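You operate a simulated robot arm through the tools that you are given. There is no shell and no other tool. Be economical: measure what you need, move in short steps, check, and stop when the job is done.

Carry out the task below with a simulated two-armed robot. There is one attempt and no reset: what you move stays moved.

JOB
Put the blue rim cone on the top of the dark table away on the top of the swift table. Fetch the cotton wad from the top of the dark table and set it in the inside of the tray under the spare beam. Fetch the ochre clip from the top of the low table and set it on the top of the dark table. Press the key beside the reel dial three times. Take the violet string bundle and leave it on the top of the small cabinet. Take the green clip on the top of the green bench and put it away on the left end of the threading table. Open the left blue drawer, fetch the short pale wedge and set it in the inside of the left blue drawer and shut the drawer again. The order is free. Set down upright: blue rim cone, ochre clip.

It is judged by the outcome, as a careful person would: the job done as asked, and still so three seconds after it is handed in. It fails if anything else is knocked over, pushed out of place, dropped, spilled or broken.

ROBOT AND FRAMES
Two 6-joint arms with two-finger grippers on one trunk, on a base that drives. Base frame: it is fixed to the floor where the robot stands at the start and does not move with it; the origin is under the middle of the robot, x ahead of it, y to its left, z up; the surface under the hand at the start is at about z = 780. Units: mm, degrees, N and s.
The left shoulder is at the start at [70, 176, 1115], the right one opposite. With the tool pointing down near the work surface each hand reaches from about 460 to 800 mm from the robot's upright axis, wherever it stands, measured 20 degrees to its own side. Places, roughly: blue rim cone (9x9x17 cm) [500, -200, 800]; cotton wad (11x7x3 cm) [400, 0, 800]; green clip (2x10x5 cm) [-3200, 1100, 800]; inside of the left blue drawer [700, 1500, 600]; inside of the tray under the spare beam [2000, -2600, 600]; key beside the reel dial [-900, -900, 600]; left blue drawer [700, 1500, 700]; left end of the threading table (12x18 cm) [-3180, -5200, 780]; ochre clip (9x2x4 cm) [-1200, -100, 600]; short pale wedge (9x4x4 cm) [1000, 1700, 800]; top of the dark table [700, -600, 800]; top of the small cabinet (24x24 cm) [-1920, 1540, 740]; top of the swift table [-700, 1600, 700]; violet string bundle (17x3x4 cm) [-3200, 400, 800]. Payload 2.45 kg a hand.
The tool frame of a hand sits at the grasp point between the pads (the TCP): z along the fingers, y along the line on which they close. The tips reach 26 mm beyond it. The gripper opens to 96 mm. The gripper's body begins 69 mm behind the TCP.
Orientation is that of the tool frame in the base frame, as a unit quaternion [x, y, z, w]. With the fingers straight down and closing along the base's y, the tool's x points along the base's -x, its y along +y and its z along -z.

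CONTROLS
- The arms move only by the tool servo_tool. It takes "left_moves", "right_moves" or both (then of equal length, played together; a hand with none holds still); each is a list of rows, each an object of numbers (a shift or turn left out is 0, a gripper value left out holds the last): "x", "y", "z": the shift along the tool's x, y, z in cm; "wx", "wy", "wz": the turn, a rotation vector about the tool's x, y, z in rad; "fingers": the closure, from 0 (fully open) to 1 (shut). In form: [{"x": .., "y": .., "z": .., "wx": .., "wy": .., "wz": .., "fingers": ..}, ...]. A call has 1 to 12 rows; each row shifts and turns the commanded pose from where the row before left it, along the tool's axes as they then stand. Rows are played at 5 a second. More than 50 mm and 8.6 degrees between two rows, or a gripper value outside its range, and nothing of the call is played. A pose out of reach is approached as far as the arm can. The call stops where the force on the tool passes 40 N (or 10 N more than at its start, if that is more) or the arm is blocked; 0.2 s more then pass. Each finger halts on what it meets, pressing with about 30 N; the grip force reading is that of the motor and also rises with nothing between the fingers. The clock runs only during rows and for 0.2 s after the last one: add rows that do not move to give the fingers time. It gives the time, the measured TCP pose, the force on the tool (base axes), the opening and the grip force at its end, in the units of the frame above (readings bear some noise), with the torque about the TCP (base axes, N m) and any sound that the robot's microphone picked up, and new pictures: "pictures" is both (left out), scene, wrist or none (wrist: the cameras of the hands that moved).
- Cameras (640 x 400 px; columns grow to the right, rows downward): "scene" is now at [126.2, -18.5, 1412.8]; the picture's right is [-0.24, -0.97, 0.00], its down [-0.73, 0.18, -0.66] and it looks along [0.64, -0.16, -0.75] (base axes); focal length 268 px, centre (320, 200). "left" rides on the left gripper at [82, -3, -98] in its tool frame; the picture's right is [0.04, 1.00, 0.00], its down [-0.73, 0.03, -0.68] and it looks along [-0.68, 0.03, 0.73] (tool axes); focal length 256 px, centre (320, 200). "right" rides on the right gripper at [82, 3, -98] in its tool frame; the picture's right is [-0.04, 1.00, 0.00], its down [-0.73, -0.03, -0.68] and it looks along [-0.68, -0.03, 0.73] (tool axes); focal length 256 px, centre (320, 200). There is no depth. A picture from a camera that has moved, and an enlarged one, comes with that camera's place and axes in the base frame and with its lens.
- move_column(by): slides the trunk up (or, below 0, down) by that many mm; the arms and the scene camera ride with it, the base frame stays. It gives what a move gives, with no picture.
- base_move(legs): drives the robot by 1 to 6 legs, each [ahead, left, turn to the left] in mm, mm and degrees, along the robot's own axes; the way and the turn of a leg run together, so that a leg with both is an arc; at most 1500 mm and 180 degrees a leg. The arms and the cameras ride along, it lands a little off, and it stops where it bumps. It gives what a move gives, and a new picture of the scene camera.
- pan_tilt(pan, tilt): turns the head with the scene camera to pan (to the left, within 86 degrees either way) and tilt (down, from -29 to 69), counted from straight ahead of the robot. It gives what a move gives, and a new picture of the scene camera.
- close_up(camera, box): a new picture of the part [left, top, right, bottom] of that camera's present view, enlarged. It takes no simulated time.
- hand_in(): hands the job in; it is judged then, once.

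Go step by step. Nothing tells you exact positions but the pictures and the camera data: compare them with the known pose of the tool, close in by small moves and look again before you grip or let go. The budget is 217 turns and 260 pictures, counting those below and the enlarged ones. Unless the task says otherwise, let go and move clear before handing in.

The tools are called after ">>>" by a JSON object that holds its "fn" and its "kwargs". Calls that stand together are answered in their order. servo_tool: Moves the arms, as the interface text tells. Its arguments: {"type":"object","properties":{"left_moves":{"type":"array","items":{"type":"object","properties":{"x":{"type":"number"},"y":{"type":"number"},"z":{"type":"number"},"wx":{"type":"number"},"wy":{"type":"number"},"wz":{"type":"number"},"fingers":{"type":"number"}}}},"right_moves":{"type":"array","items":{"type":"object","properties":{"x":{"type":"number"},"y":{"type":"number"},"z":{"type":"number"},"wx":{"type":"number"},"wy":{"type":"number"},"wz":{"type":"number"},"fingers":{"type":"number"}}}},"pictures":{"type":"string","enum":["both","scene","wrist","none"]}},"required":[]} The other tools are called the same way: move_column (by) slides the trunk up or down; base_move (legs) drives the base; pan_tilt (pan, tilt) turns the head that bears the scene camera; close_up (camera, box) takes an enlarged picture of a part of a camera's view; hand_in () hands the job in.

At the start:

```text
t: 0.0
left_tool_pos: [629.4, 141.9, 1111.5]
left_ee_rot: [0.0, 1.0, 0.0, 0.0]
left_ft_force: [-0.1, 0.0, 0.7]
left_moment: [0.01, 0.0, -0.01]
left_opening: 95.9
left_grasp_force: 0.1
right_tool_pos: [406.0, -228.0, 1061.3]
right_ee_rot: [0.001, 1.0, 0.0, 0.0]
right_ft_force: [0.1, 0.0, 0.1]
right_moment: [-0.04, 0.05, -0.01]
right_opening: 96.0
right_grasp_force: 0.0
trunk travel left (down, up): [-599.0, 241.0]
robot x, y, heading: [0.2, -2.0, -0.0]
head pan, tilt: [-13.6, 48.5]
```

scene: 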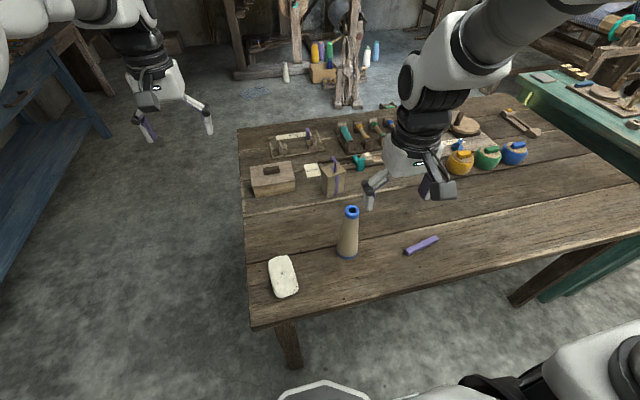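
right: 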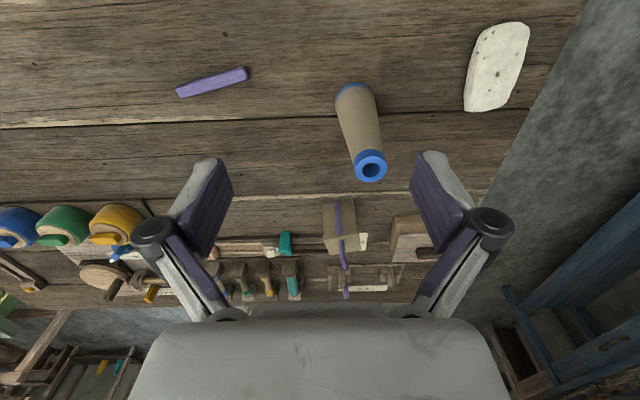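
left: 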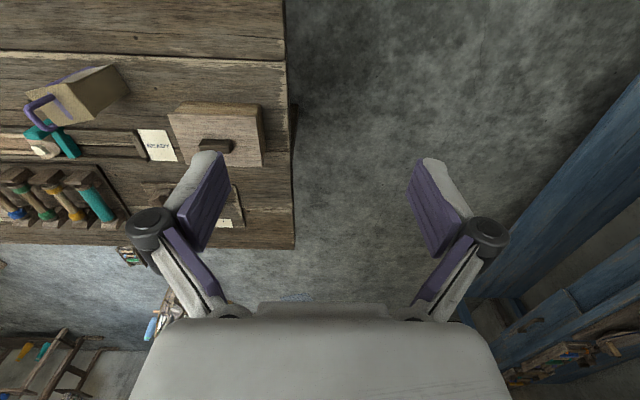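

The cone stands at about [472, -178] and the wad lies at about [430, 0], both on the near-left corner of the dark table. I start with the right hand over the cone.

>>> {"fn": "servo_tool", "kwargs": {"right_moves": [{"x": -3.3, "y": 2.5}, {"x": -3.3, "y": 2.5}, {"z": 3}, {}], "pictures": "both"}}

```text
t: 1.0
left_tool_pos: [629.5, 142.6, 1110.2]
left_ee_rot: [0.0, 1.0, 0.0, 0.0]
left_ft_force: [0.9, 0.9, -0.2]
left_moment: [0.0, 0.02, 0.0]
left_opening: 96.0
left_grasp_force: 0.1
right_tool_pos: [471.1, -175.9, 1035.2]
right_ee_rot: [-0.001, 1.0, -0.001, 0.0]
right_ft_force: [0.1, -0.3, 0.5]
right_moment: [0.0, -0.02, 0.02]
right_opening: 96.2
right_grasp_force: 0.1
trunk travel left (down, up): [-599.0, 241.0]
robot x, y, heading: [2.2, -2.6, 0.0]
head pan, tilt: [-13.6, 48.5]
camera scene: at [126.1, -17.8, 1412.8], right [-0.24, -0.97, 0.0], down [-0.73, 0.18, -0.66], along [0.64, -0.16, -0.75], focal length 268 px, centre (320, 200)
camera right: at [389.3, -171.9, 1133.3], right [0.04, 1.0, 0.0], down [0.73, -0.03, 0.68], along [0.68, -0.03, -0.73], focal length 256 px, centre (320, 200)
```

scene: 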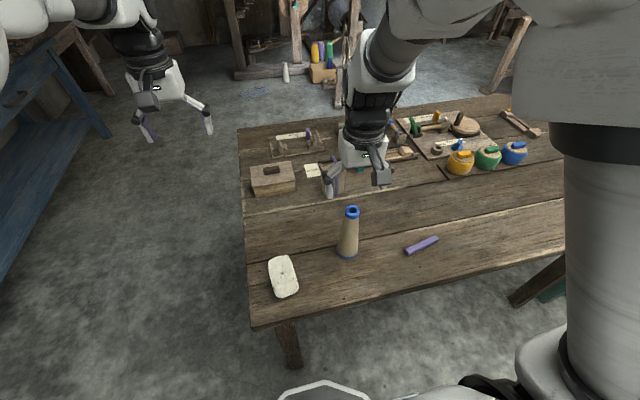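
right: 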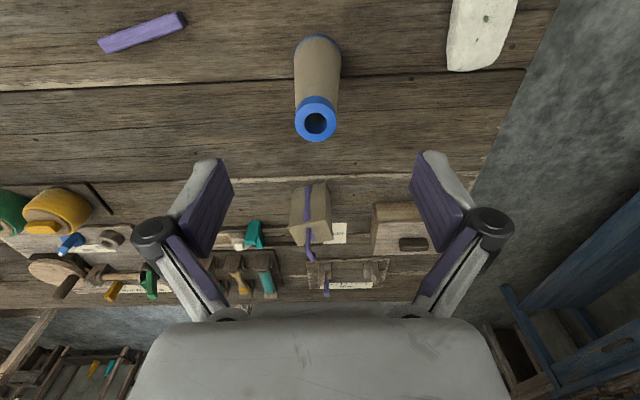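

The cone axis comes out at about [480, -180], with its top near z=950. I lower the open fingers around it.

>>> {"fn": "servo_tool", "kwargs": {"right_moves": [{"x": -0.9, "y": -0.4, "z": 3}, {"z": 5}, {"z": 4.8}, {}, {}], "pictures": "wrist"}}

>>> {"fn": "close_up", "kwargs": {"camera": "scene", "box": [250, 130, 450, 300]}}

```text
t: 2.2
left_tool_pos: [628.4, 142.4, 1111.1]
left_ee_rot: [0.0, 1.0, 0.001, 0.001]
left_ft_force: [-0.7, 0.1, -0.3]
left_moment: [0.02, 0.03, 0.01]
left_opening: 96.0
left_grasp_force: 0.1
right_tool_pos: [477.6, -182.8, 903.2]
right_ee_rot: [0.0, 1.0, -0.001, 0.001]
right_ft_force: [-0.6, 0.1, -0.5]
right_moment: [0.03, 0.01, 0.02]
right_opening: 95.9
right_grasp_force: 0.0
trunk travel left (down, up): [-599.0, 241.0]
robot x, y, heading: [3.7, -0.4, 0.1]
head pan, tilt: [-13.6, 48.5]
camera right: at [396.6, -180.8, 1001.2], right [0.04, 1.0, 0.0], down [0.73, -0.03, 0.68], along [0.68, -0.03, -0.73], focal length 256 px, centre (320, 200)
```

right: 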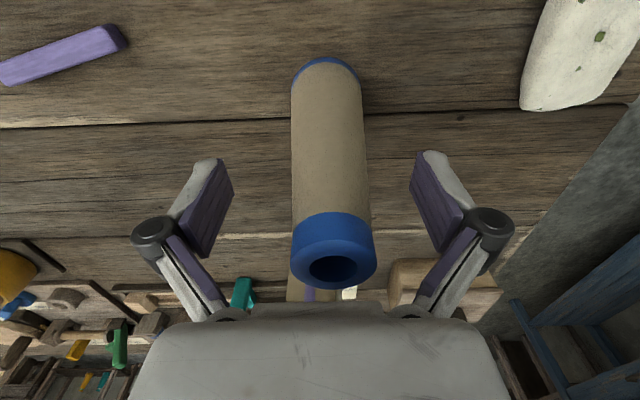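

```text
2.35 times, centred on (350, 215) of scene
camera zoom: at [126.4, -18.3, 1412.8], right [-0.24, -0.97, 0.0], down [-0.73, 0.18, -0.66], along [0.64, -0.16, -0.75], focal length 630 px, centre (249, 165)
```

zoom: 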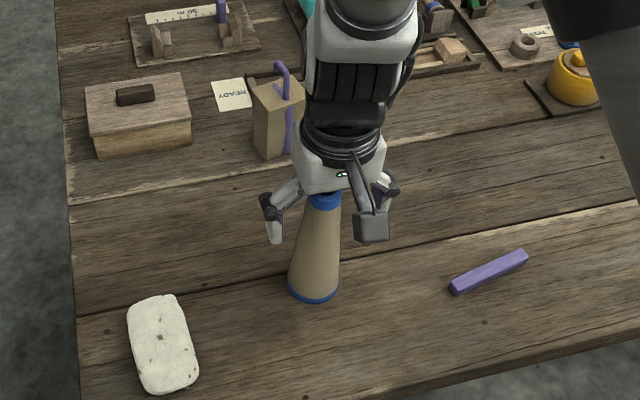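

The fingers straddle the cone. I close on it and lift.

>>> {"fn": "servo_tool", "kwargs": {"right_moves": [{"y": 0.3, "fingers": 1}, {}, {}, {}, {"z": -1}, {"z": -4}, {"z": -5}, {"z": -5}, {}], "pictures": "both"}}

```text
t: 4.2
left_tool_pos: [629.3, 142.1, 1110.1]
left_ee_rot: [0.0, 1.0, 0.001, 0.0]
left_ft_force: [-0.1, 0.3, -0.3]
left_moment: [-0.01, -0.01, 0.0]
left_opening: 96.1
left_grasp_force: 0.0
right_tool_pos: [481.7, -179.3, 1054.5]
right_ee_rot: [-0.001, 1.0, 0.0, -0.001]
right_ft_force: [0.3, -0.6, -1.0]
right_moment: [-0.02, 0.02, -0.04]
right_opening: 42.3
right_grasp_force: 30.0
trunk travel left (down, up): [-599.0, 241.0]
robot x, y, heading: [0.3, -5.6, -0.0]
head pan, tilt: [-13.6, 48.5]
camera scene: at [126.9, -18.5, 1412.7], right [-0.24, -0.97, 0.0], down [-0.73, 0.18, -0.66], along [0.64, -0.16, -0.75], focal length 268 px, centre (320, 200)
camera right: at [400.3, -176.3, 1152.6], right [0.04, 1.0, 0.0], down [0.73, -0.03, 0.68], along [0.68, -0.03, -0.74], focal length 256 px, centre (320, 200)
```

scene: 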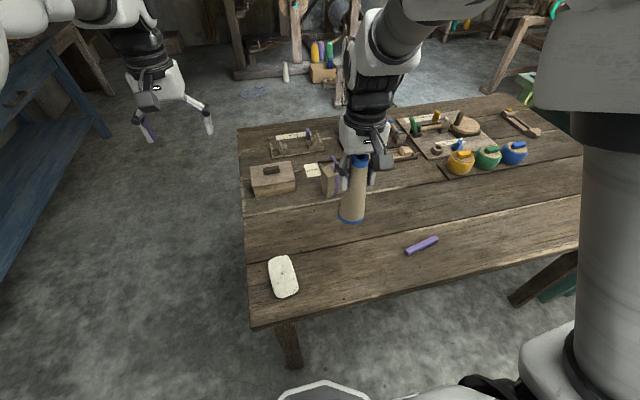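
right: 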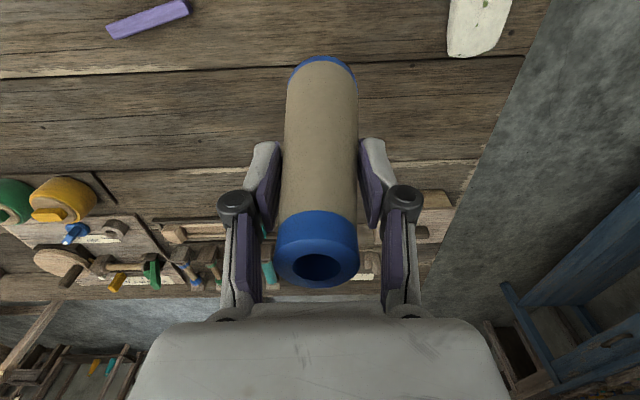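

The cone is held, its foot 123 mm below the TCP. Now I look to the left for the blue drawer.

>>> {"fn": "pan_tilt", "kwargs": {"pan": 60, "tilt": 30}}

>>> {"fn": "pan_tilt", "kwargs": {"pan": 86, "tilt": 25}}

```text
t: 5.7
left_tool_pos: [628.7, 141.8, 1109.3]
left_ee_rot: [0.0, 1.0, 0.001, 0.0]
left_ft_force: [-0.6, -1.0, -0.1]
left_moment: [0.02, 0.03, -0.01]
left_opening: 95.9
left_grasp_force: 0.1
right_tool_pos: [481.2, -180.2, 1054.8]
right_ee_rot: [0.0, 1.0, 0.001, 0.0]
right_ft_force: [-0.6, 0.1, 0.2]
right_moment: [0.01, -0.02, 0.0]
right_opening: 42.1
right_grasp_force: 30.4
trunk travel left (down, up): [-599.0, 241.0]
robot x, y, heading: [3.5, 1.1, -0.0]
head pan, tilt: [60.0, 30.0]
camera scene: at [95.3, 78.3, 1440.2], right [0.87, -0.5, 0.0], down [-0.25, -0.43, -0.87], along [0.43, 0.75, -0.5], focal length 268 px, centre (320, 200)
```

scene: 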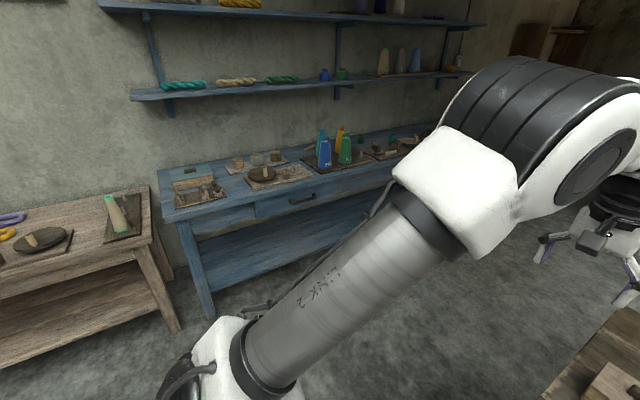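

```text
t: 6.6
left_tool_pos: [627.8, 142.6, 1110.3]
left_ee_rot: [0.0, 1.0, 0.0, 0.001]
left_ft_force: [0.0, -0.5, -0.1]
left_moment: [0.0, 0.05, -0.04]
left_opening: 96.1
left_grasp_force: 0.1
right_tool_pos: [481.2, -179.8, 1053.5]
right_ee_rot: [-0.001, 1.0, 0.0, 0.0]
right_ft_force: [0.1, -0.1, 0.2]
right_moment: [-0.02, 0.02, 0.0]
right_opening: 42.2
right_grasp_force: 29.6
trunk travel left (down, up): [-599.0, 241.0]
robot x, y, heading: [-2.6, 0.4, 0.0]
head pan, tilt: [85.9, 25.0]
camera scene: at [56.7, 91.9, 1448.2], right [1.0, -0.07, 0.0], down [-0.03, -0.42, -0.91], along [0.06, 0.9, -0.42], focal length 268 px, centre (320, 200)
```

scene: 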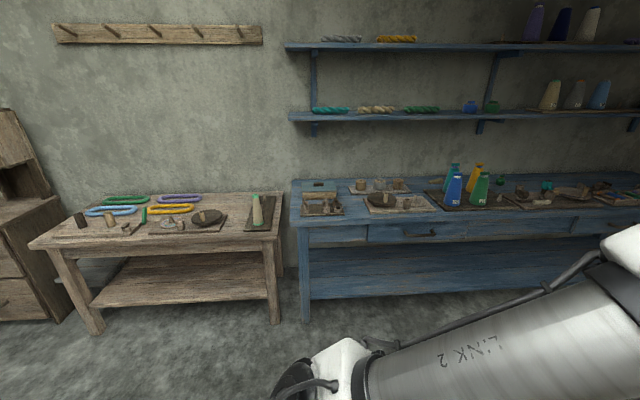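

The swift table is the pale wooden table (front edge y≈1330, top z≈690), and the blue bench with its drawers is to its right. The left drawer's handle is near [697, 1340, 640]. I drive over to the swift table first to get rid of the cone.

>>> {"fn": "base_move", "kwargs": {"legs": [[0, 0, 90], [650, 600, 0]]}}

>>> {"fn": "pan_tilt", "kwargs": {"pan": -5, "tilt": 38}}

```text
t: 15.2
left_tool_pos: [-733.2, 1316.0, 1112.1]
left_ee_rot: [-0.696, 0.719, 0.0, 0.0]
left_ft_force: [0.2, -0.5, 0.5]
left_moment: [-0.02, -0.01, -0.01]
left_opening: 96.0
left_grasp_force: 0.1
right_tool_pos: [-416.9, 1159.6, 1054.6]
right_ee_rot: [-0.695, 0.719, 0.0, 0.0]
right_ft_force: [0.3, 0.1, -0.3]
right_moment: [-0.01, 0.01, 0.03]
right_opening: 42.4
right_grasp_force: 29.9
trunk travel left (down, up): [-599.0, 241.0]
robot x, y, heading: [-611.0, 683.8, 88.0]
head pan, tilt: [85.9, 25.0]
camera scene: at [-702.4, 743.8, 1448.2], right [0.1, 0.99, 0.0], down [0.42, -0.04, -0.91], along [-0.9, 0.09, -0.42], focal length 268 px, centre (320, 200)
```

scene: 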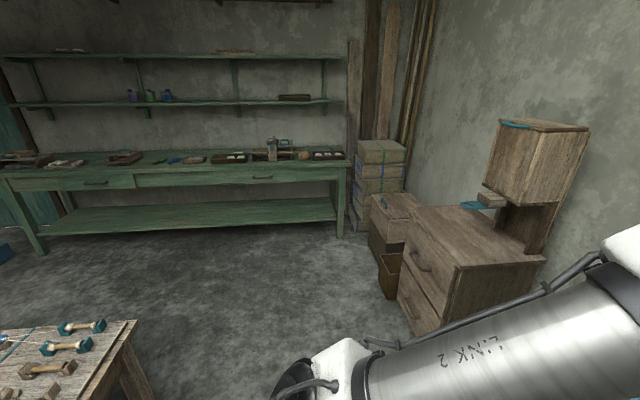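

```text
t: 16.9
left_tool_pos: [-734.8, 1317.6, 1111.7]
left_ee_rot: [-0.695, 0.719, 0.0, 0.0]
left_ft_force: [1.6, 0.2, -0.8]
left_moment: [0.02, 0.0, -0.01]
left_opening: 95.9
left_grasp_force: 0.1
right_tool_pos: [-415.6, 1158.5, 1054.0]
right_ee_rot: [-0.695, 0.719, 0.001, -0.001]
right_ft_force: [-0.1, 0.2, -1.0]
right_moment: [-0.03, 0.0, 0.0]
right_opening: 42.1
right_grasp_force: 30.3
trunk travel left (down, up): [-599.0, 241.0]
robot x, y, heading: [-612.8, 685.9, 88.1]
head pan, tilt: [-5.0, 38.0]
camera scene: at [-600.5, 820.0, 1427.9], right [0.99, -0.12, 0.0], down [-0.07, -0.61, -0.79], along [0.09, 0.78, -0.62], focal length 268 px, centre (320, 200)
```

scene: 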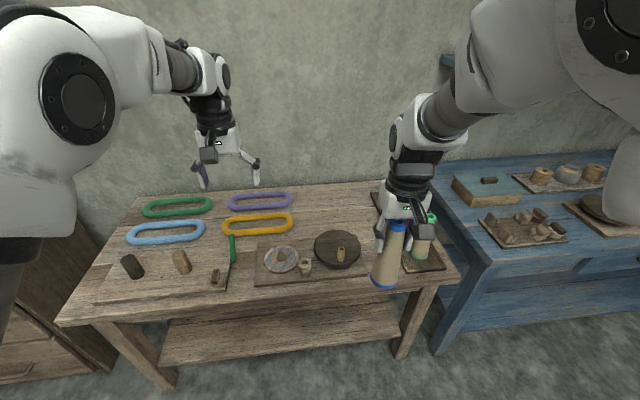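

I see the swift table with loops, a spool board and a wheel board on it, so I zoom in to pick a free spot.

>>> {"fn": "close_up", "kwargs": {"camera": "scene", "box": [50, 170, 470, 340]}}

```text
1.52 times, centred on (260, 255) of scene
camera zoom: at [-600.5, 820.0, 1427.9], right [0.99, -0.12, 0.0], down [-0.07, -0.61, -0.79], along [0.09, 0.78, -0.62], focal length 408 px, centre (411, 116)
```

zoom: 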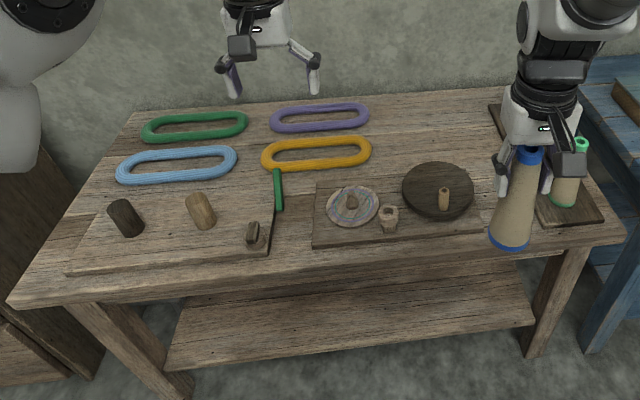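

The free spot is behind the wheel board, at about [-450, 1615]. I edge the base ahead by 180 mm and move the cone over it.

>>> {"fn": "base_move", "kwargs": {"legs": [[180, 0, 2]]}}

```text
t: 18.4
left_tool_pos: [-750.3, 1488.6, 1111.3]
left_ee_rot: [-0.707, 0.708, 0.0, 0.0]
left_ft_force: [0.1, -0.1, -0.1]
left_moment: [0.0, 0.01, 0.01]
left_opening: 95.8
left_grasp_force: 0.0
right_tool_pos: [-428.8, 1342.4, 1055.3]
right_ee_rot: [-0.706, 0.708, 0.0, 0.0]
right_ft_force: [-0.2, -0.4, -1.0]
right_moment: [0.01, 0.0, -0.01]
right_opening: 41.8
right_grasp_force: 30.5
trunk travel left (down, up): [-599.0, 241.0]
robot x, y, heading: [-610.2, 859.3, 89.7]
head pan, tilt: [-5.0, 38.0]
camera scene: at [-601.7, 997.0, 1428.0], right [1.0, -0.09, 0.0], down [-0.05, -0.61, -0.79], along [0.07, 0.79, -0.62], focal length 268 px, centre (320, 200)
```

scene: 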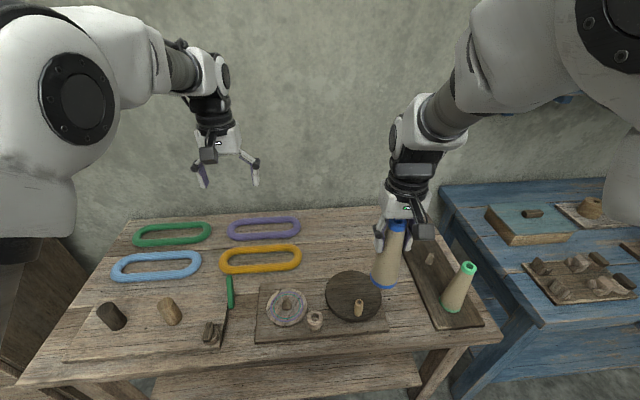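

The free patch's limits are the wheel (y<1542), the orange loop (x<-608) and the cone tray (x>-222). I move the cone over [-428, 1610], still high.

>>> {"fn": "servo_tool", "kwargs": {"right_moves": [{"x": -4.5}, {"x": -4.5}, {"x": -4.5}, {"x": -4.5}, {"x": -4.5}, {"x": -4.3}, {"z": 5}, {"z": 5}, {}], "pictures": "both"}}

```text
t: 20.4
left_tool_pos: [-750.9, 1488.8, 1110.7]
left_ee_rot: [-0.707, 0.708, 0.0, 0.0]
left_ft_force: [-0.4, 0.1, 0.4]
left_moment: [0.02, -0.01, -0.01]
left_opening: 96.0
left_grasp_force: 0.1
right_tool_pos: [-428.5, 1594.8, 954.6]
right_ee_rot: [0.707, -0.707, 0.0, -0.001]
right_ft_force: [-0.1, -0.4, 0.4]
right_moment: [0.02, 0.0, 0.01]
right_opening: 42.1
right_grasp_force: 29.5
right hand out of reach, approached as far as the arm can: row 6
trunk travel left (down, up): [-599.0, 241.0]
robot x, y, heading: [-608.0, 860.0, 90.1]
head pan, tilt: [-5.0, 38.0]
camera scene: at [-601.8, 997.1, 1427.9], right [1.0, -0.09, 0.0], down [-0.05, -0.61, -0.79], along [0.07, 0.79, -0.62], focal length 268 px, centre (320, 200)
camera right: at [-431.9, 1512.4, 1052.8], right [-1.0, 0.04, 0.0], down [0.03, 0.73, 0.68], along [0.03, 0.68, -0.73], focal length 256 px, centre (320, 200)
```

scene: 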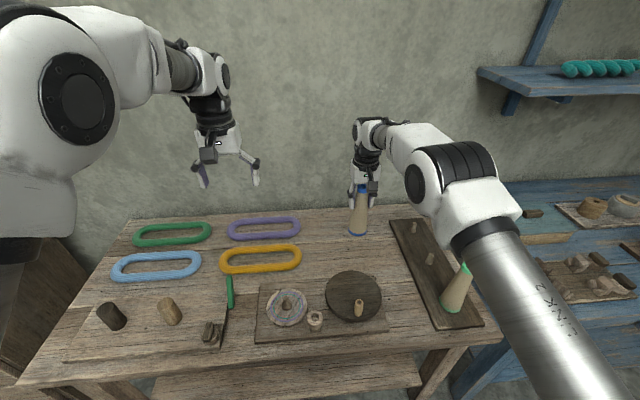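
right: 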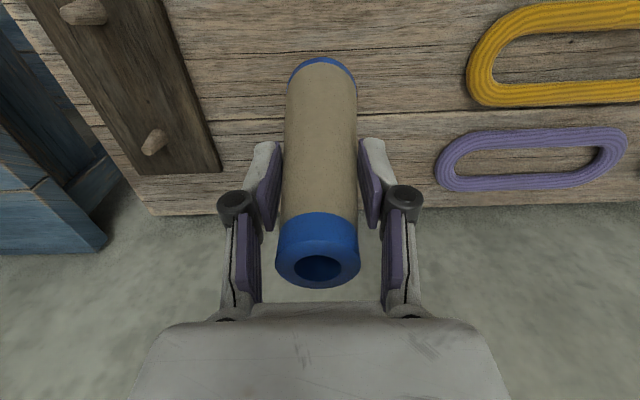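

The spot is clear beneath the cone (23 mm from the wheel at least). I lower the trunk so reach stays good, then finish by feel.

>>> {"fn": "move_column", "kwargs": {"by": -115}}

>>> {"fn": "servo_tool", "kwargs": {"right_moves": [{"x": -0.4, "z": 0.5}, {"x": -0.4}, {}], "pictures": "both"}}

```text
t: 21.8
left_tool_pos: [-749.9, 1489.6, 996.2]
left_ee_rot: [-0.706, 0.708, 0.0, -0.001]
left_ft_force: [-0.7, 0.0, -0.2]
left_moment: [0.02, -0.01, 0.0]
left_opening: 96.0
left_grasp_force: 0.1
right_tool_pos: [-427.8, 1594.7, 840.2]
right_ee_rot: [-0.707, 0.708, -0.001, 0.0]
right_ft_force: [-0.2, 0.8, -0.9]
right_moment: [-0.03, -0.03, -0.01]
right_opening: 42.2
right_grasp_force: 30.0
trunk travel left (down, up): [-484.0, 356.0]
robot x, y, heading: [-608.0, 860.5, 89.8]
head pan, tilt: [-5.0, 38.0]
```

```text
t: 22.6
left_tool_pos: [-750.0, 1490.9, 995.5]
left_ee_rot: [-0.706, 0.708, 0.0, -0.001]
left_ft_force: [-1.3, -0.5, -0.2]
left_moment: [0.01, 0.0, 0.02]
left_opening: 95.6
left_grasp_force: 0.1
right_tool_pos: [-429.1, 1603.1, 834.2]
right_ee_rot: [-0.706, 0.708, 0.0, 0.001]
right_ft_force: [0.2, 0.3, 0.9]
right_moment: [-0.02, -0.02, -0.02]
right_opening: 42.1
right_grasp_force: 30.5
trunk travel left (down, up): [-484.0, 356.0]
robot x, y, heading: [-609.7, 867.3, 90.0]
head pan, tilt: [-5.0, 38.0]
camera scene: at [-601.7, 997.6, 1312.9], right [1.0, -0.09, 0.0], down [-0.05, -0.61, -0.79], along [0.07, 0.78, -0.62], focal length 268 px, centre (320, 200)
camera right: at [-432.0, 1521.6, 932.8], right [-1.0, 0.04, 0.0], down [0.03, 0.73, 0.68], along [0.03, 0.68, -0.73], focal length 256 px, centre (320, 200)
```

scene: 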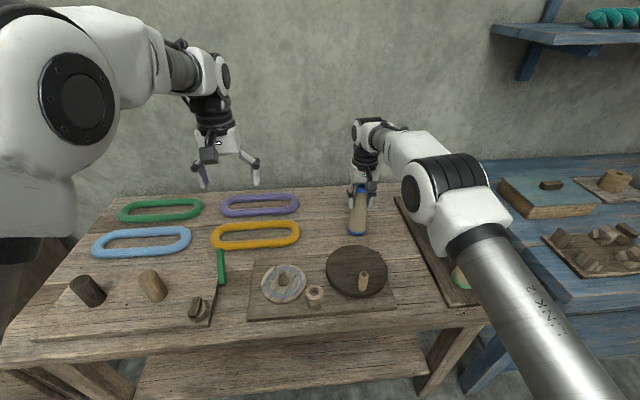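
right: 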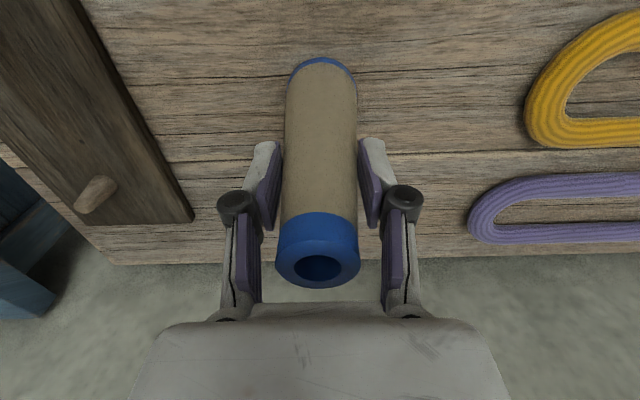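

>>> {"fn": "servo_tool", "kwargs": {"right_moves": [{"z": 0.6}, {"z": 0.5}, {"z": 0.4}, {"z": 0.4}, {"z": 0.3}, {}], "pictures": "scene"}}

```text
t: 24.0
left_tool_pos: [-752.3, 1486.4, 997.9]
left_ee_rot: [-0.707, 0.708, 0.0, 0.002]
left_ft_force: [0.5, -0.3, -0.1]
left_moment: [-0.01, 0.0, -0.01]
left_opening: 96.1
left_grasp_force: 0.2
right_tool_pos: [-429.5, 1600.8, 819.4]
right_ee_rot: [-0.707, 0.707, 0.002, 0.003]
right_ft_force: [0.9, 4.1, 34.1]
right_moment: [0.39, 0.03, -0.01]
right_opening: 42.8
right_grasp_force: 30.5
trunk travel left (down, up): [-484.0, 356.0]
robot x, y, heading: [-605.4, 857.9, 90.1]
head pan, tilt: [-5.0, 38.0]
camera scene: at [-603.0, 992.6, 1313.6], right [1.0, -0.09, 0.0], down [-0.05, -0.61, -0.79], along [0.07, 0.79, -0.61], focal length 268 px, centre (320, 200)
```

scene: 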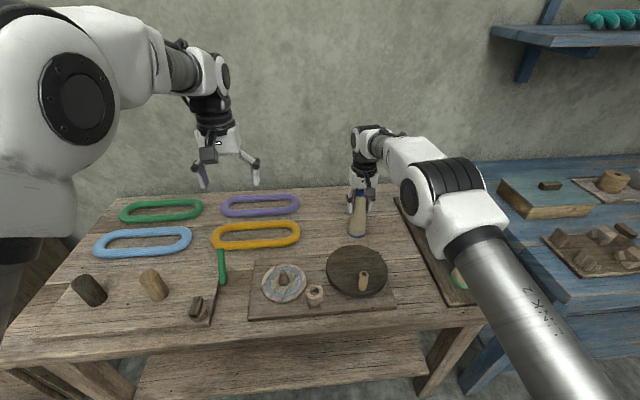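

It has touched down at TCP z≈819 (34 N). I ease up a little, open, and rise off.

>>> {"fn": "servo_tool", "kwargs": {"right_moves": [{"z": -0.5}, {"fingers": 0.6}, {"fingers": 0}, {}, {"z": -5}, {"z": -5}, {"z": -5}, {}], "pictures": "both"}}

```text
t: 25.8
left_tool_pos: [-750.5, 1488.9, 994.5]
left_ee_rot: [-0.706, 0.708, 0.0, 0.001]
left_ft_force: [0.4, -0.3, 0.0]
left_moment: [-0.01, 0.0, 0.0]
left_opening: 96.1
left_grasp_force: 0.0
right_tool_pos: [-426.4, 1594.8, 965.0]
right_ee_rot: [-0.706, 0.708, 0.0, -0.002]
right_ft_force: [0.0, -0.3, -0.4]
right_moment: [0.01, -0.01, -0.02]
right_opening: 95.8
right_grasp_force: 0.0
right hand out of reach, approached as far as the arm can: row 7
trunk travel left (down, up): [-484.0, 356.0]
robot x, y, heading: [-609.2, 861.8, 89.7]
head pan, tilt: [-5.0, 38.0]
camera scene: at [-601.7, 998.0, 1312.8], right [1.0, -0.09, 0.0], down [-0.05, -0.61, -0.79], along [0.07, 0.78, -0.62], focal length 268 px, centre (320, 200)
camera right: at [-430.9, 1513.8, 1062.9], right [-1.0, 0.04, 0.0], down [0.03, 0.73, 0.68], along [0.03, 0.68, -0.73], focal length 256 px, centre (320, 200)
```

scene: 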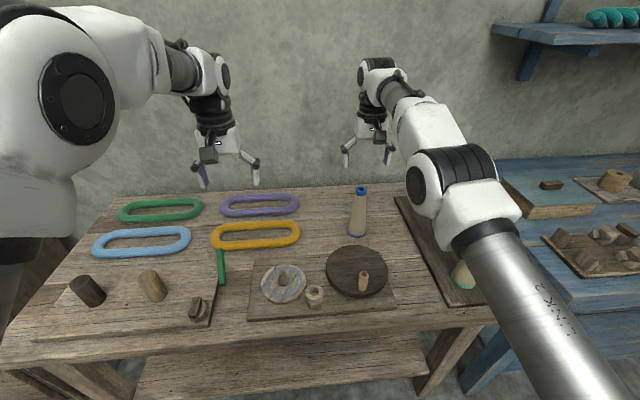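
right: 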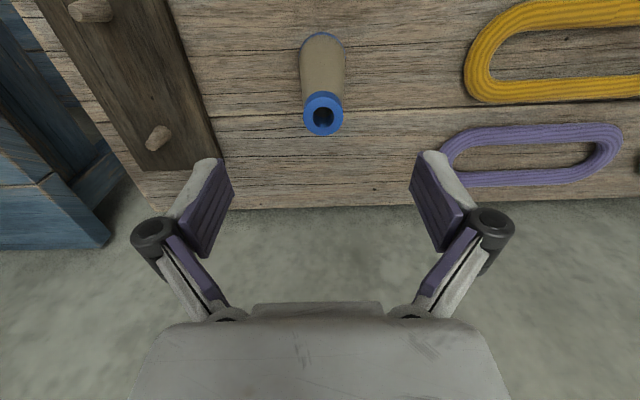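

The cone stands upright on the swift table. I pull the right hand back and drive to the blue bench.

>>> {"fn": "servo_tool", "kwargs": {"right_moves": [{"z": -3, "x": 3}, {"x": 5, "z": -2}, {"x": 5}, {"x": 5}, {"x": 5}, {"x": 2}], "pictures": "none"}}

>>> {"fn": "base_move", "kwargs": {"legs": [[-280, 0, 0], [0, -1350, 0]]}}

>>> {"fn": "pan_tilt", "kwargs": {"pan": 0, "tilt": 38}}

```text
refused: row 2 steps farther than a row can; nothing moved
```

```text
t: 34.0
left_tool_pos: [623.8, 1179.2, 995.2]
left_ee_rot: [-0.687, 0.726, -0.001, 0.0]
left_ft_force: [0.0, -0.1, 0.2]
left_moment: [-0.01, 0.04, 0.02]
left_opening: 96.1
left_grasp_force: 0.0
right_tool_pos: [952.8, 1266.9, 964.9]
right_ee_rot: [-0.686, 0.727, 0.0, 0.0]
right_ft_force: [0.3, -0.2, -0.9]
right_moment: [-0.01, -0.01, -0.03]
right_opening: 96.0
right_grasp_force: 0.1
trunk travel left (down, up): [-484.0, 356.0]
robot x, y, heading: [726.9, 541.3, 86.7]
head pan, tilt: [-5.0, 38.0]
camera scene: at [744.6, 680.0, 1312.9], right [0.99, -0.14, 0.0], down [-0.09, -0.61, -0.79], along [0.11, 0.78, -0.62], focal length 268 px, centre (320, 200)
```

scene: 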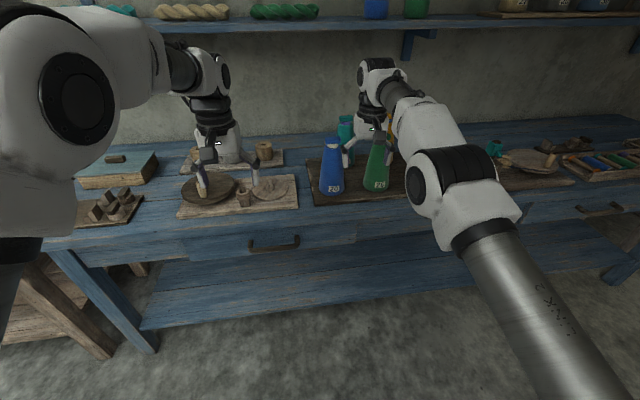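

```text
t: 34.7
left_tool_pos: [622.3, 1180.5, 994.2]
left_ee_rot: [-0.686, 0.728, 0.0, 0.0]
left_ft_force: [0.0, 0.4, -0.6]
left_moment: [0.01, 0.03, 0.0]
left_opening: 95.8
left_grasp_force: 0.0
right_tool_pos: [953.6, 1267.5, 965.8]
right_ee_rot: [-0.686, 0.728, 0.0, 0.0]
right_ft_force: [0.6, -0.1, -0.2]
right_moment: [-0.02, 0.0, 0.0]
right_opening: 96.2
right_grasp_force: 0.1
trunk travel left (down, up): [-484.0, 356.0]
robot x, y, heading: [728.9, 541.3, 86.8]
head pan, tilt: [0.0, 38.0]
camera scene: at [736.9, 680.8, 1312.9], right [1.0, -0.06, 0.0], down [-0.04, -0.61, -0.79], along [0.05, 0.79, -0.62], focal length 268 px, centre (320, 200)
```

scene: 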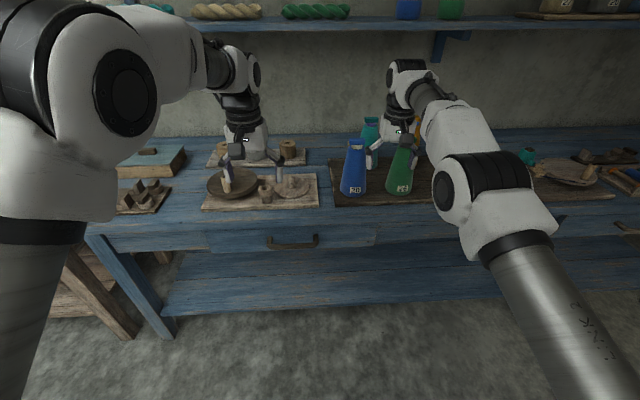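

The drive went clear. I pull the right hand back out of the view and look closely for the wedge and the handle.

>>> {"fn": "servo_tool", "kwargs": {"right_moves": [{"z": -3, "x": 3}, {"x": 4.5, "z": -2}, {"x": 5}, {"x": 5}, {"x": 5}, {"x": 2}], "left_moves": [{"z": -3}, {"z": -4}, {"z": -4}, {"y": 4}, {"y": 4}, {"y": 4}], "pictures": "scene"}}

>>> {"fn": "close_up", "kwargs": {"camera": "scene", "box": [400, 100, 640, 260]}}

>>> {"fn": "close_up", "kwargs": {"camera": "scene", "box": [180, 120, 420, 280]}}

```text
t: 36.1
left_tool_pos: [501.2, 1186.4, 1108.0]
left_ee_rot: [-0.686, 0.727, -0.002, 0.001]
left_ft_force: [-1.2, 0.6, -0.3]
left_moment: [-0.03, -0.07, 0.02]
left_opening: 96.1
left_grasp_force: 0.1
right_tool_pos: [937.7, 1024.7, 1016.7]
right_ee_rot: [-0.686, 0.727, -0.002, 0.001]
right_ft_force: [-0.3, 0.1, 0.3]
right_moment: [0.02, 0.0, 0.03]
right_opening: 95.9
right_grasp_force: 0.2
trunk travel left (down, up): [-484.0, 356.0]
robot x, y, heading: [730.2, 544.2, 86.6]
head pan, tilt: [0.0, 38.0]
camera scene: at [735.1, 680.8, 1312.9], right [1.0, -0.06, 0.0], down [-0.03, -0.61, -0.79], along [0.05, 0.79, -0.62], focal length 268 px, centre (320, 200)
```

scene: 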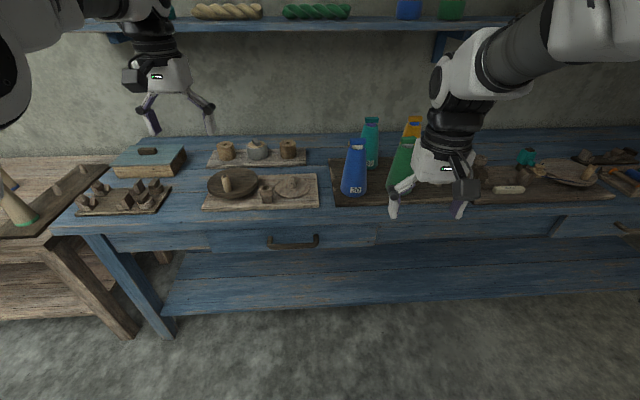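

```text
2.50 times, centred on (520, 180) of scene
camera zoom: at [735.1, 680.8, 1312.9], right [1.0, -0.06, 0.0], down [-0.03, -0.61, -0.79], along [0.05, 0.79, -0.62], focal length 669 px, centre (-180, 250)
```

zoom: 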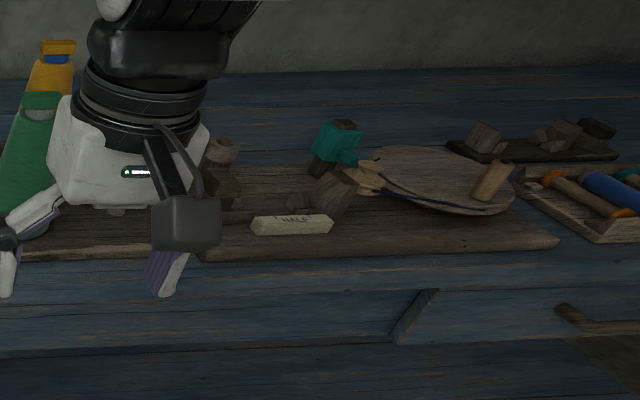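

```text
2.50 times, centred on (300, 200) of scene
camera zoom: at [735.1, 680.8, 1312.9], right [1.0, -0.06, 0.0], down [-0.03, -0.61, -0.79], along [0.05, 0.79, -0.62], focal length 669 px, centre (370, 200)
```

zoom: 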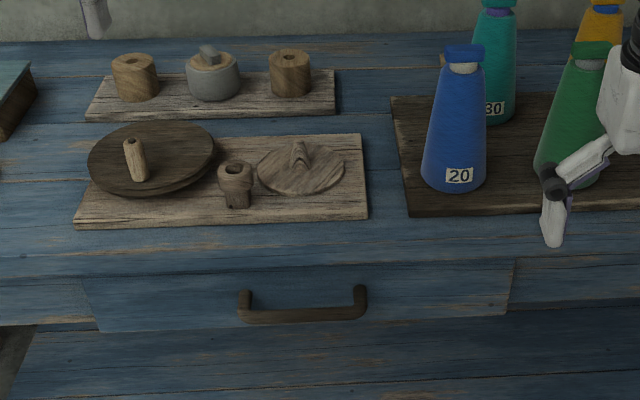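

The "HALF" piece lies at x≈1430, too far right to be the wedge, which should be near [1000, 1700] behind the coloured bottles. I raise the trunk for a better view.

>>> {"fn": "move_column", "kwargs": {"by": 350}}

>>> {"fn": "pan_tilt", "kwargs": {"pan": -5, "tilt": 45}}

```text
t: 39.5
left_tool_pos: [503.3, 1186.2, 1456.0]
left_ee_rot: [-0.686, 0.727, 0.001, 0.0]
left_ft_force: [-0.1, 0.0, -0.4]
left_moment: [0.03, 0.0, 0.06]
left_opening: 96.1
left_grasp_force: 0.2
right_tool_pos: [938.6, 1023.4, 1366.8]
right_ee_rot: [-0.686, 0.727, 0.0, 0.0]
right_ft_force: [-1.0, 0.2, -0.3]
right_moment: [0.01, -0.02, -0.02]
right_opening: 96.4
right_grasp_force: 0.0
trunk travel left (down, up): [-834.0, 6.0]
robot x, y, heading: [725.9, 545.5, 86.8]
head pan, tilt: [0.0, 38.0]
```

```text
t: 40.2
left_tool_pos: [504.0, 1186.1, 1456.6]
left_ee_rot: [-0.687, 0.727, 0.0, 0.0]
left_ft_force: [-0.5, -0.4, -0.2]
left_moment: [-0.02, 0.01, -0.02]
left_opening: 96.0
left_grasp_force: 0.1
right_tool_pos: [937.6, 1024.5, 1367.4]
right_ee_rot: [-0.687, 0.727, 0.0, -0.001]
right_ft_force: [0.9, 0.0, -0.6]
right_moment: [0.04, 0.0, 0.02]
right_opening: 96.1
right_grasp_force: 0.0
trunk travel left (down, up): [-834.0, 6.0]
robot x, y, heading: [726.8, 542.1, 86.9]
head pan, tilt: [-5.0, 45.0]
camera scene: at [743.6, 675.2, 1652.7], right [0.99, -0.14, 0.0], down [-0.1, -0.7, -0.71], along [0.1, 0.7, -0.71], focal length 268 px, centre (320, 200)
```

scene: 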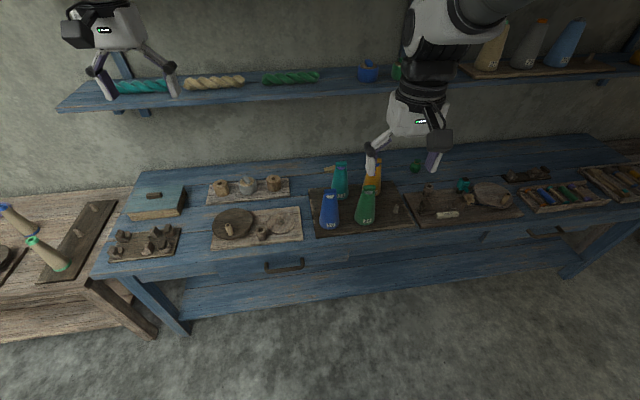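

>>> {"fn": "close_up", "kwargs": {"camera": "scene", "box": [300, 140, 480, 250]}}

```text
3.56 times, centred on (390, 195) of scene
camera zoom: at [743.6, 675.2, 1652.7], right [0.99, -0.14, 0.0], down [-0.1, -0.7, -0.71], along [0.1, 0.7, -0.71], focal length 952 px, centre (71, 218)
```

zoom: 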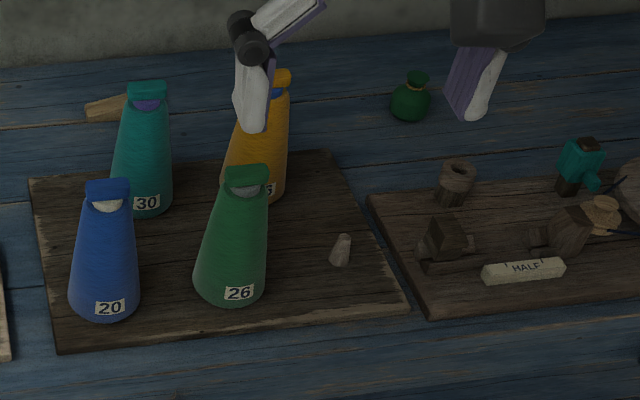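

A tan block lies behind the teal bottle at about [960–990, 1780]; that should be the wedge. I draw the left hand in, lower the trunk again and drive up close to the bench so the right hand can look down on it.

>>> {"fn": "servo_tool", "kwargs": {"left_moves": [{"x": 5}, {"x": 5}, {"x": 5}, {"x": 5}, {}], "pictures": "none"}}

>>> {"fn": "move_column", "kwargs": {"by": -300}}

>>> {"fn": "base_move", "kwargs": {"legs": [[380, 0, 3]]}}

```text
t: 41.4
left_tool_pos: [490.8, 1035.8, 1454.0]
left_ee_rot: [-0.686, 0.727, 0.0, 0.0]
left_ft_force: [-1.0, 0.3, 0.3]
left_moment: [0.01, -0.01, 0.0]
left_opening: 96.0
left_grasp_force: 0.0
left hand out of reach, approached as far as the arm can: row 4
right_tool_pos: [938.3, 1024.3, 1365.9]
right_ee_rot: [-0.686, 0.727, 0.0, 0.0]
right_ft_force: [0.1, 0.7, -0.5]
right_moment: [0.04, -0.01, -0.02]
right_opening: 96.0
right_grasp_force: 0.2
trunk travel left (down, up): [-834.0, 6.0]
robot x, y, heading: [730.0, 544.5, 86.7]
head pan, tilt: [-5.0, 45.0]
```

```text
t: 44.4
left_tool_pos: [492.1, 1035.6, 1153.8]
left_ee_rot: [-0.686, 0.727, 0.0, 0.0]
left_ft_force: [-0.1, -1.3, -0.6]
left_moment: [0.03, -0.01, -0.02]
left_opening: 96.1
left_grasp_force: 0.0
right_tool_pos: [938.0, 1023.0, 1067.1]
right_ee_rot: [-0.687, 0.727, 0.0, 0.001]
right_ft_force: [0.8, 0.9, 0.1]
right_moment: [0.03, -0.03, 0.0]
right_opening: 96.1
right_grasp_force: 0.1
trunk travel left (down, up): [-534.0, 306.0]
robot x, y, heading: [729.8, 544.3, 86.9]
head pan, tilt: [-5.0, 45.0]
```

```text
t: 46.8
left_tool_pos: [474.8, 1403.9, 1152.8]
left_ee_rot: [0.708, -0.707, 0.001, 0.0]
left_ft_force: [0.9, 0.0, -0.8]
left_moment: [-0.05, 0.0, 0.02]
left_opening: 96.0
left_grasp_force: 0.1
right_tool_pos: [920.9, 1417.2, 1066.8]
right_ee_rot: [0.708, -0.706, 0.0, 0.0]
right_ft_force: [0.1, 0.5, 0.6]
right_moment: [0.0, 0.01, 0.0]
right_opening: 96.2
right_grasp_force: 0.1
trunk travel left (down, up): [-534.0, 306.0]
robot x, y, heading: [738.8, 923.1, 90.0]
head pan, tilt: [-5.0, 45.0]
camera scene: at [747.2, 1058.6, 1352.7], right [1.0, -0.09, 0.0], down [-0.06, -0.7, -0.71], along [0.06, 0.7, -0.71], focal length 268 px, centre (320, 200)
```

scene: 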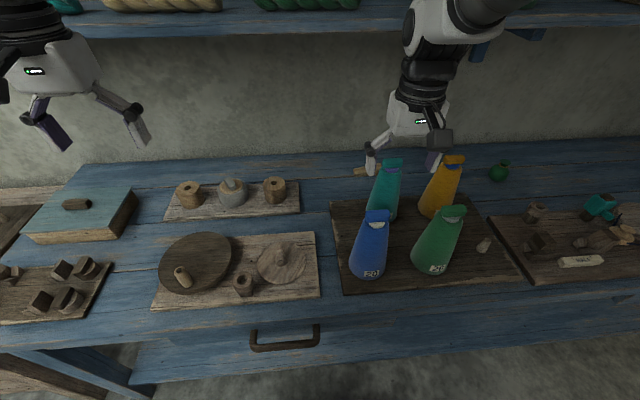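

>>> {"fn": "close_up", "kwargs": {"camera": "right", "box": [160, 0, 480, 200]}}

>>> {"fn": "close_up", "kwargs": {"camera": "scene", "box": [320, 140, 480, 240]}}

```text
2.00 times, centred on (320, 100) of right
camera zoom: at [917.6, 1336.1, 1164.4], right [-1.0, 0.04, 0.0], down [0.03, 0.73, 0.68], along [0.03, 0.68, -0.73], focal length 512 px, centre (320, 400)
```

zoom: 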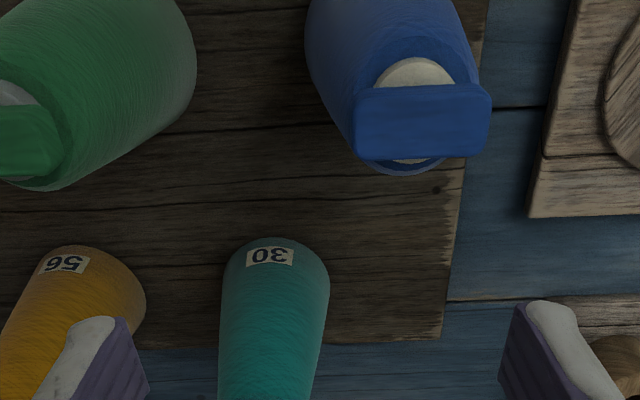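

```text
4.00 times, centred on (400, 190) of scene
camera zoom: at [747.2, 1058.6, 1352.7], right [1.0, -0.09, 0.0], down [-0.06, -0.7, -0.71], along [0.06, 0.7, -0.71], focal length 1071 px, centre (0, 240)
```

zoom: 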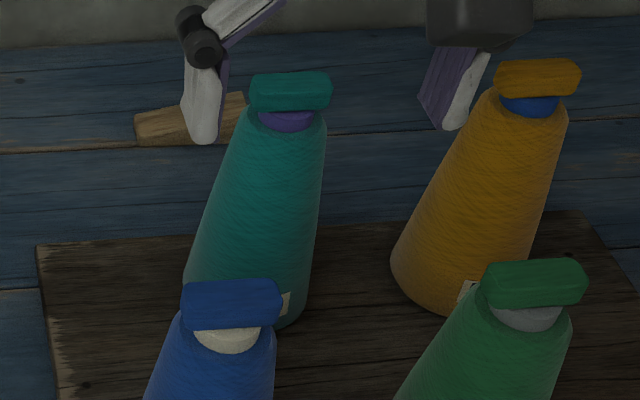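

>>> {"fn": "servo_tool", "kwargs": {"right_moves": [{"x": -4.5}, {"x": -4.5}, {"x": -4.5}, {"x": -4}, {}], "pictures": "wrist"}}

```text
t: 48.0
left_tool_pos: [475.1, 1402.8, 1154.2]
left_ee_rot: [-0.707, 0.707, 0.0, -0.001]
left_ft_force: [0.2, 0.1, -0.2]
left_moment: [0.05, -0.01, -0.01]
left_opening: 96.0
left_grasp_force: 0.1
right_tool_pos: [924.1, 1590.1, 1070.0]
right_ee_rot: [0.707, -0.707, 0.0, -0.002]
right_ft_force: [-0.2, -0.7, 0.8]
right_moment: [0.04, -0.01, 0.02]
right_opening: 95.9
right_grasp_force: 0.1
trunk travel left (down, up): [-534.0, 306.0]
robot x, y, heading: [743.5, 929.4, 90.1]
head pan, tilt: [-5.0, 45.0]
camera right: at [919.7, 1509.0, 1166.7], right [-1.0, 0.04, 0.0], down [0.03, 0.73, 0.68], along [0.03, 0.68, -0.73], focal length 256 px, centre (320, 200)
```

right: 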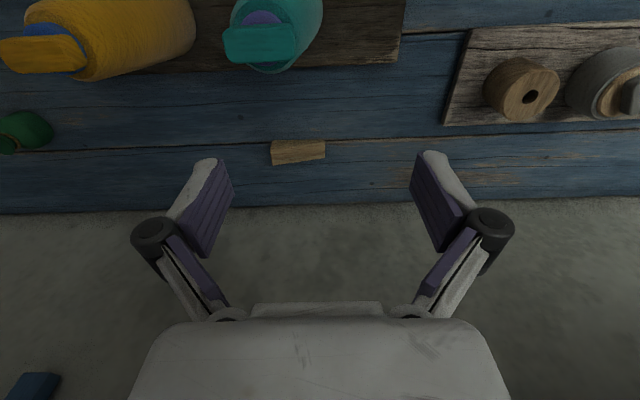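

The wedge lies at about [971, 1763], long side along x, behind the teal bottle [967, 1554]. To keep the forearm off the bottles I'll use the left hand, with the robot turned about 50° to the right so that arm comes in over the low spool board. First I pull the right hand back and turn.

>>> {"fn": "servo_tool", "kwargs": {"right_moves": [{"x": 4.8}, {"x": 4.8}, {"x": 4.8}, {"x": 4}, {}], "pictures": "none"}}

>>> {"fn": "base_move", "kwargs": {"legs": [[0, 45, -50]]}}

>>> {"fn": "pan_tilt", "kwargs": {"pan": 25, "tilt": 45}}

```text
t: 49.2
left_tool_pos: [475.7, 1405.2, 1151.2]
left_ee_rot: [0.707, -0.707, -0.001, 0.001]
left_ft_force: [0.5, 1.4, -1.2]
left_moment: [-0.04, -0.01, -0.01]
left_opening: 96.0
left_grasp_force: 0.0
right_tool_pos: [920.5, 1409.9, 1065.7]
right_ee_rot: [-0.707, 0.707, -0.001, -0.001]
right_ft_force: [0.2, 0.0, 1.1]
right_moment: [-0.09, 0.02, -0.01]
right_opening: 95.9
right_grasp_force: 0.0
trunk travel left (down, up): [-534.0, 306.0]
robot x, y, heading: [742.3, 928.4, 90.0]
head pan, tilt: [-5.0, 45.0]
```

```text
t: 51.9
left_tool_pos: [899.7, 1453.8, 1153.0]
left_ee_rot: [-0.338, 0.941, -0.001, 0.0]
left_ft_force: [0.1, 1.1, -0.5]
left_moment: [0.01, -0.02, 0.01]
left_opening: 95.9
left_grasp_force: 0.0
right_tool_pos: [1187.1, 1113.1, 1066.3]
right_ee_rot: [-0.338, 0.941, 0.0, 0.0]
right_ft_force: [-1.1, 0.1, 0.6]
right_moment: [-0.03, 0.0, -0.02]
right_opening: 95.8
right_grasp_force: 0.1
trunk travel left (down, up): [-534.0, 306.0]
robot x, y, heading: [701.9, 947.0, 39.6]
head pan, tilt: [-5.0, 45.0]
camera scene: at [806.6, 1023.8, 1352.6], right [0.57, -0.82, 0.0], down [-0.58, -0.4, -0.71], along [0.58, 0.4, -0.71], focal length 268 px, centre (320, 200)
```

scene: 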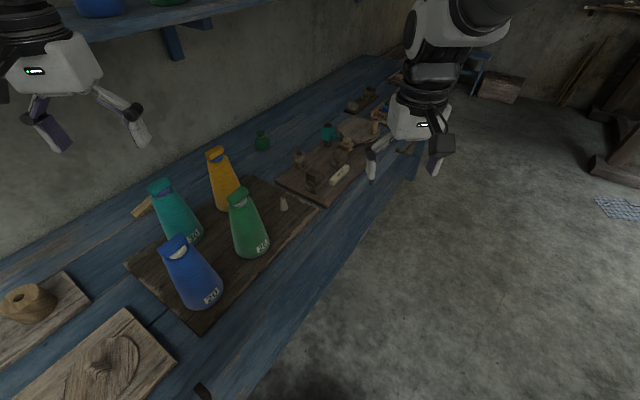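

```text
t: 52.9
left_tool_pos: [899.5, 1454.0, 1152.9]
left_ee_rot: [-0.338, 0.941, 0.0, -0.001]
left_ft_force: [0.5, -0.7, -0.7]
left_moment: [-0.02, -0.01, -0.01]
left_opening: 96.0
left_grasp_force: 0.1
right_tool_pos: [1187.5, 1113.7, 1067.2]
right_ee_rot: [-0.338, 0.941, -0.001, 0.0]
right_ft_force: [0.1, -0.5, -0.5]
right_moment: [0.02, -0.01, 0.01]
right_opening: 95.9
right_grasp_force: 0.1
trunk travel left (down, up): [-534.0, 306.0]
robot x, y, heading: [699.4, 944.6, 39.6]
head pan, tilt: [25.0, 45.0]
camera scene: at [774.6, 1051.1, 1352.6], right [0.9, -0.43, 0.0], down [-0.3, -0.64, -0.71], along [0.3, 0.64, -0.71], focal length 268 px, centre (320, 200)
```

scene: 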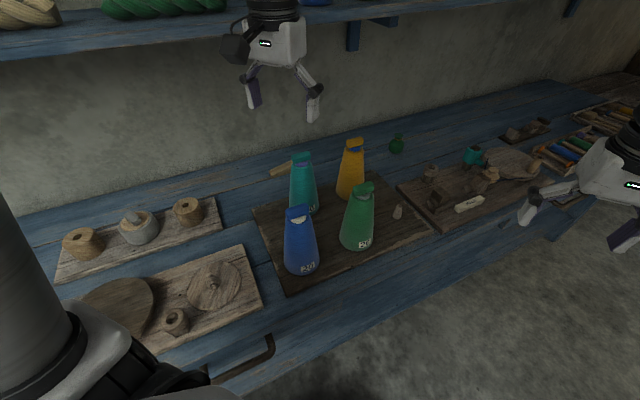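

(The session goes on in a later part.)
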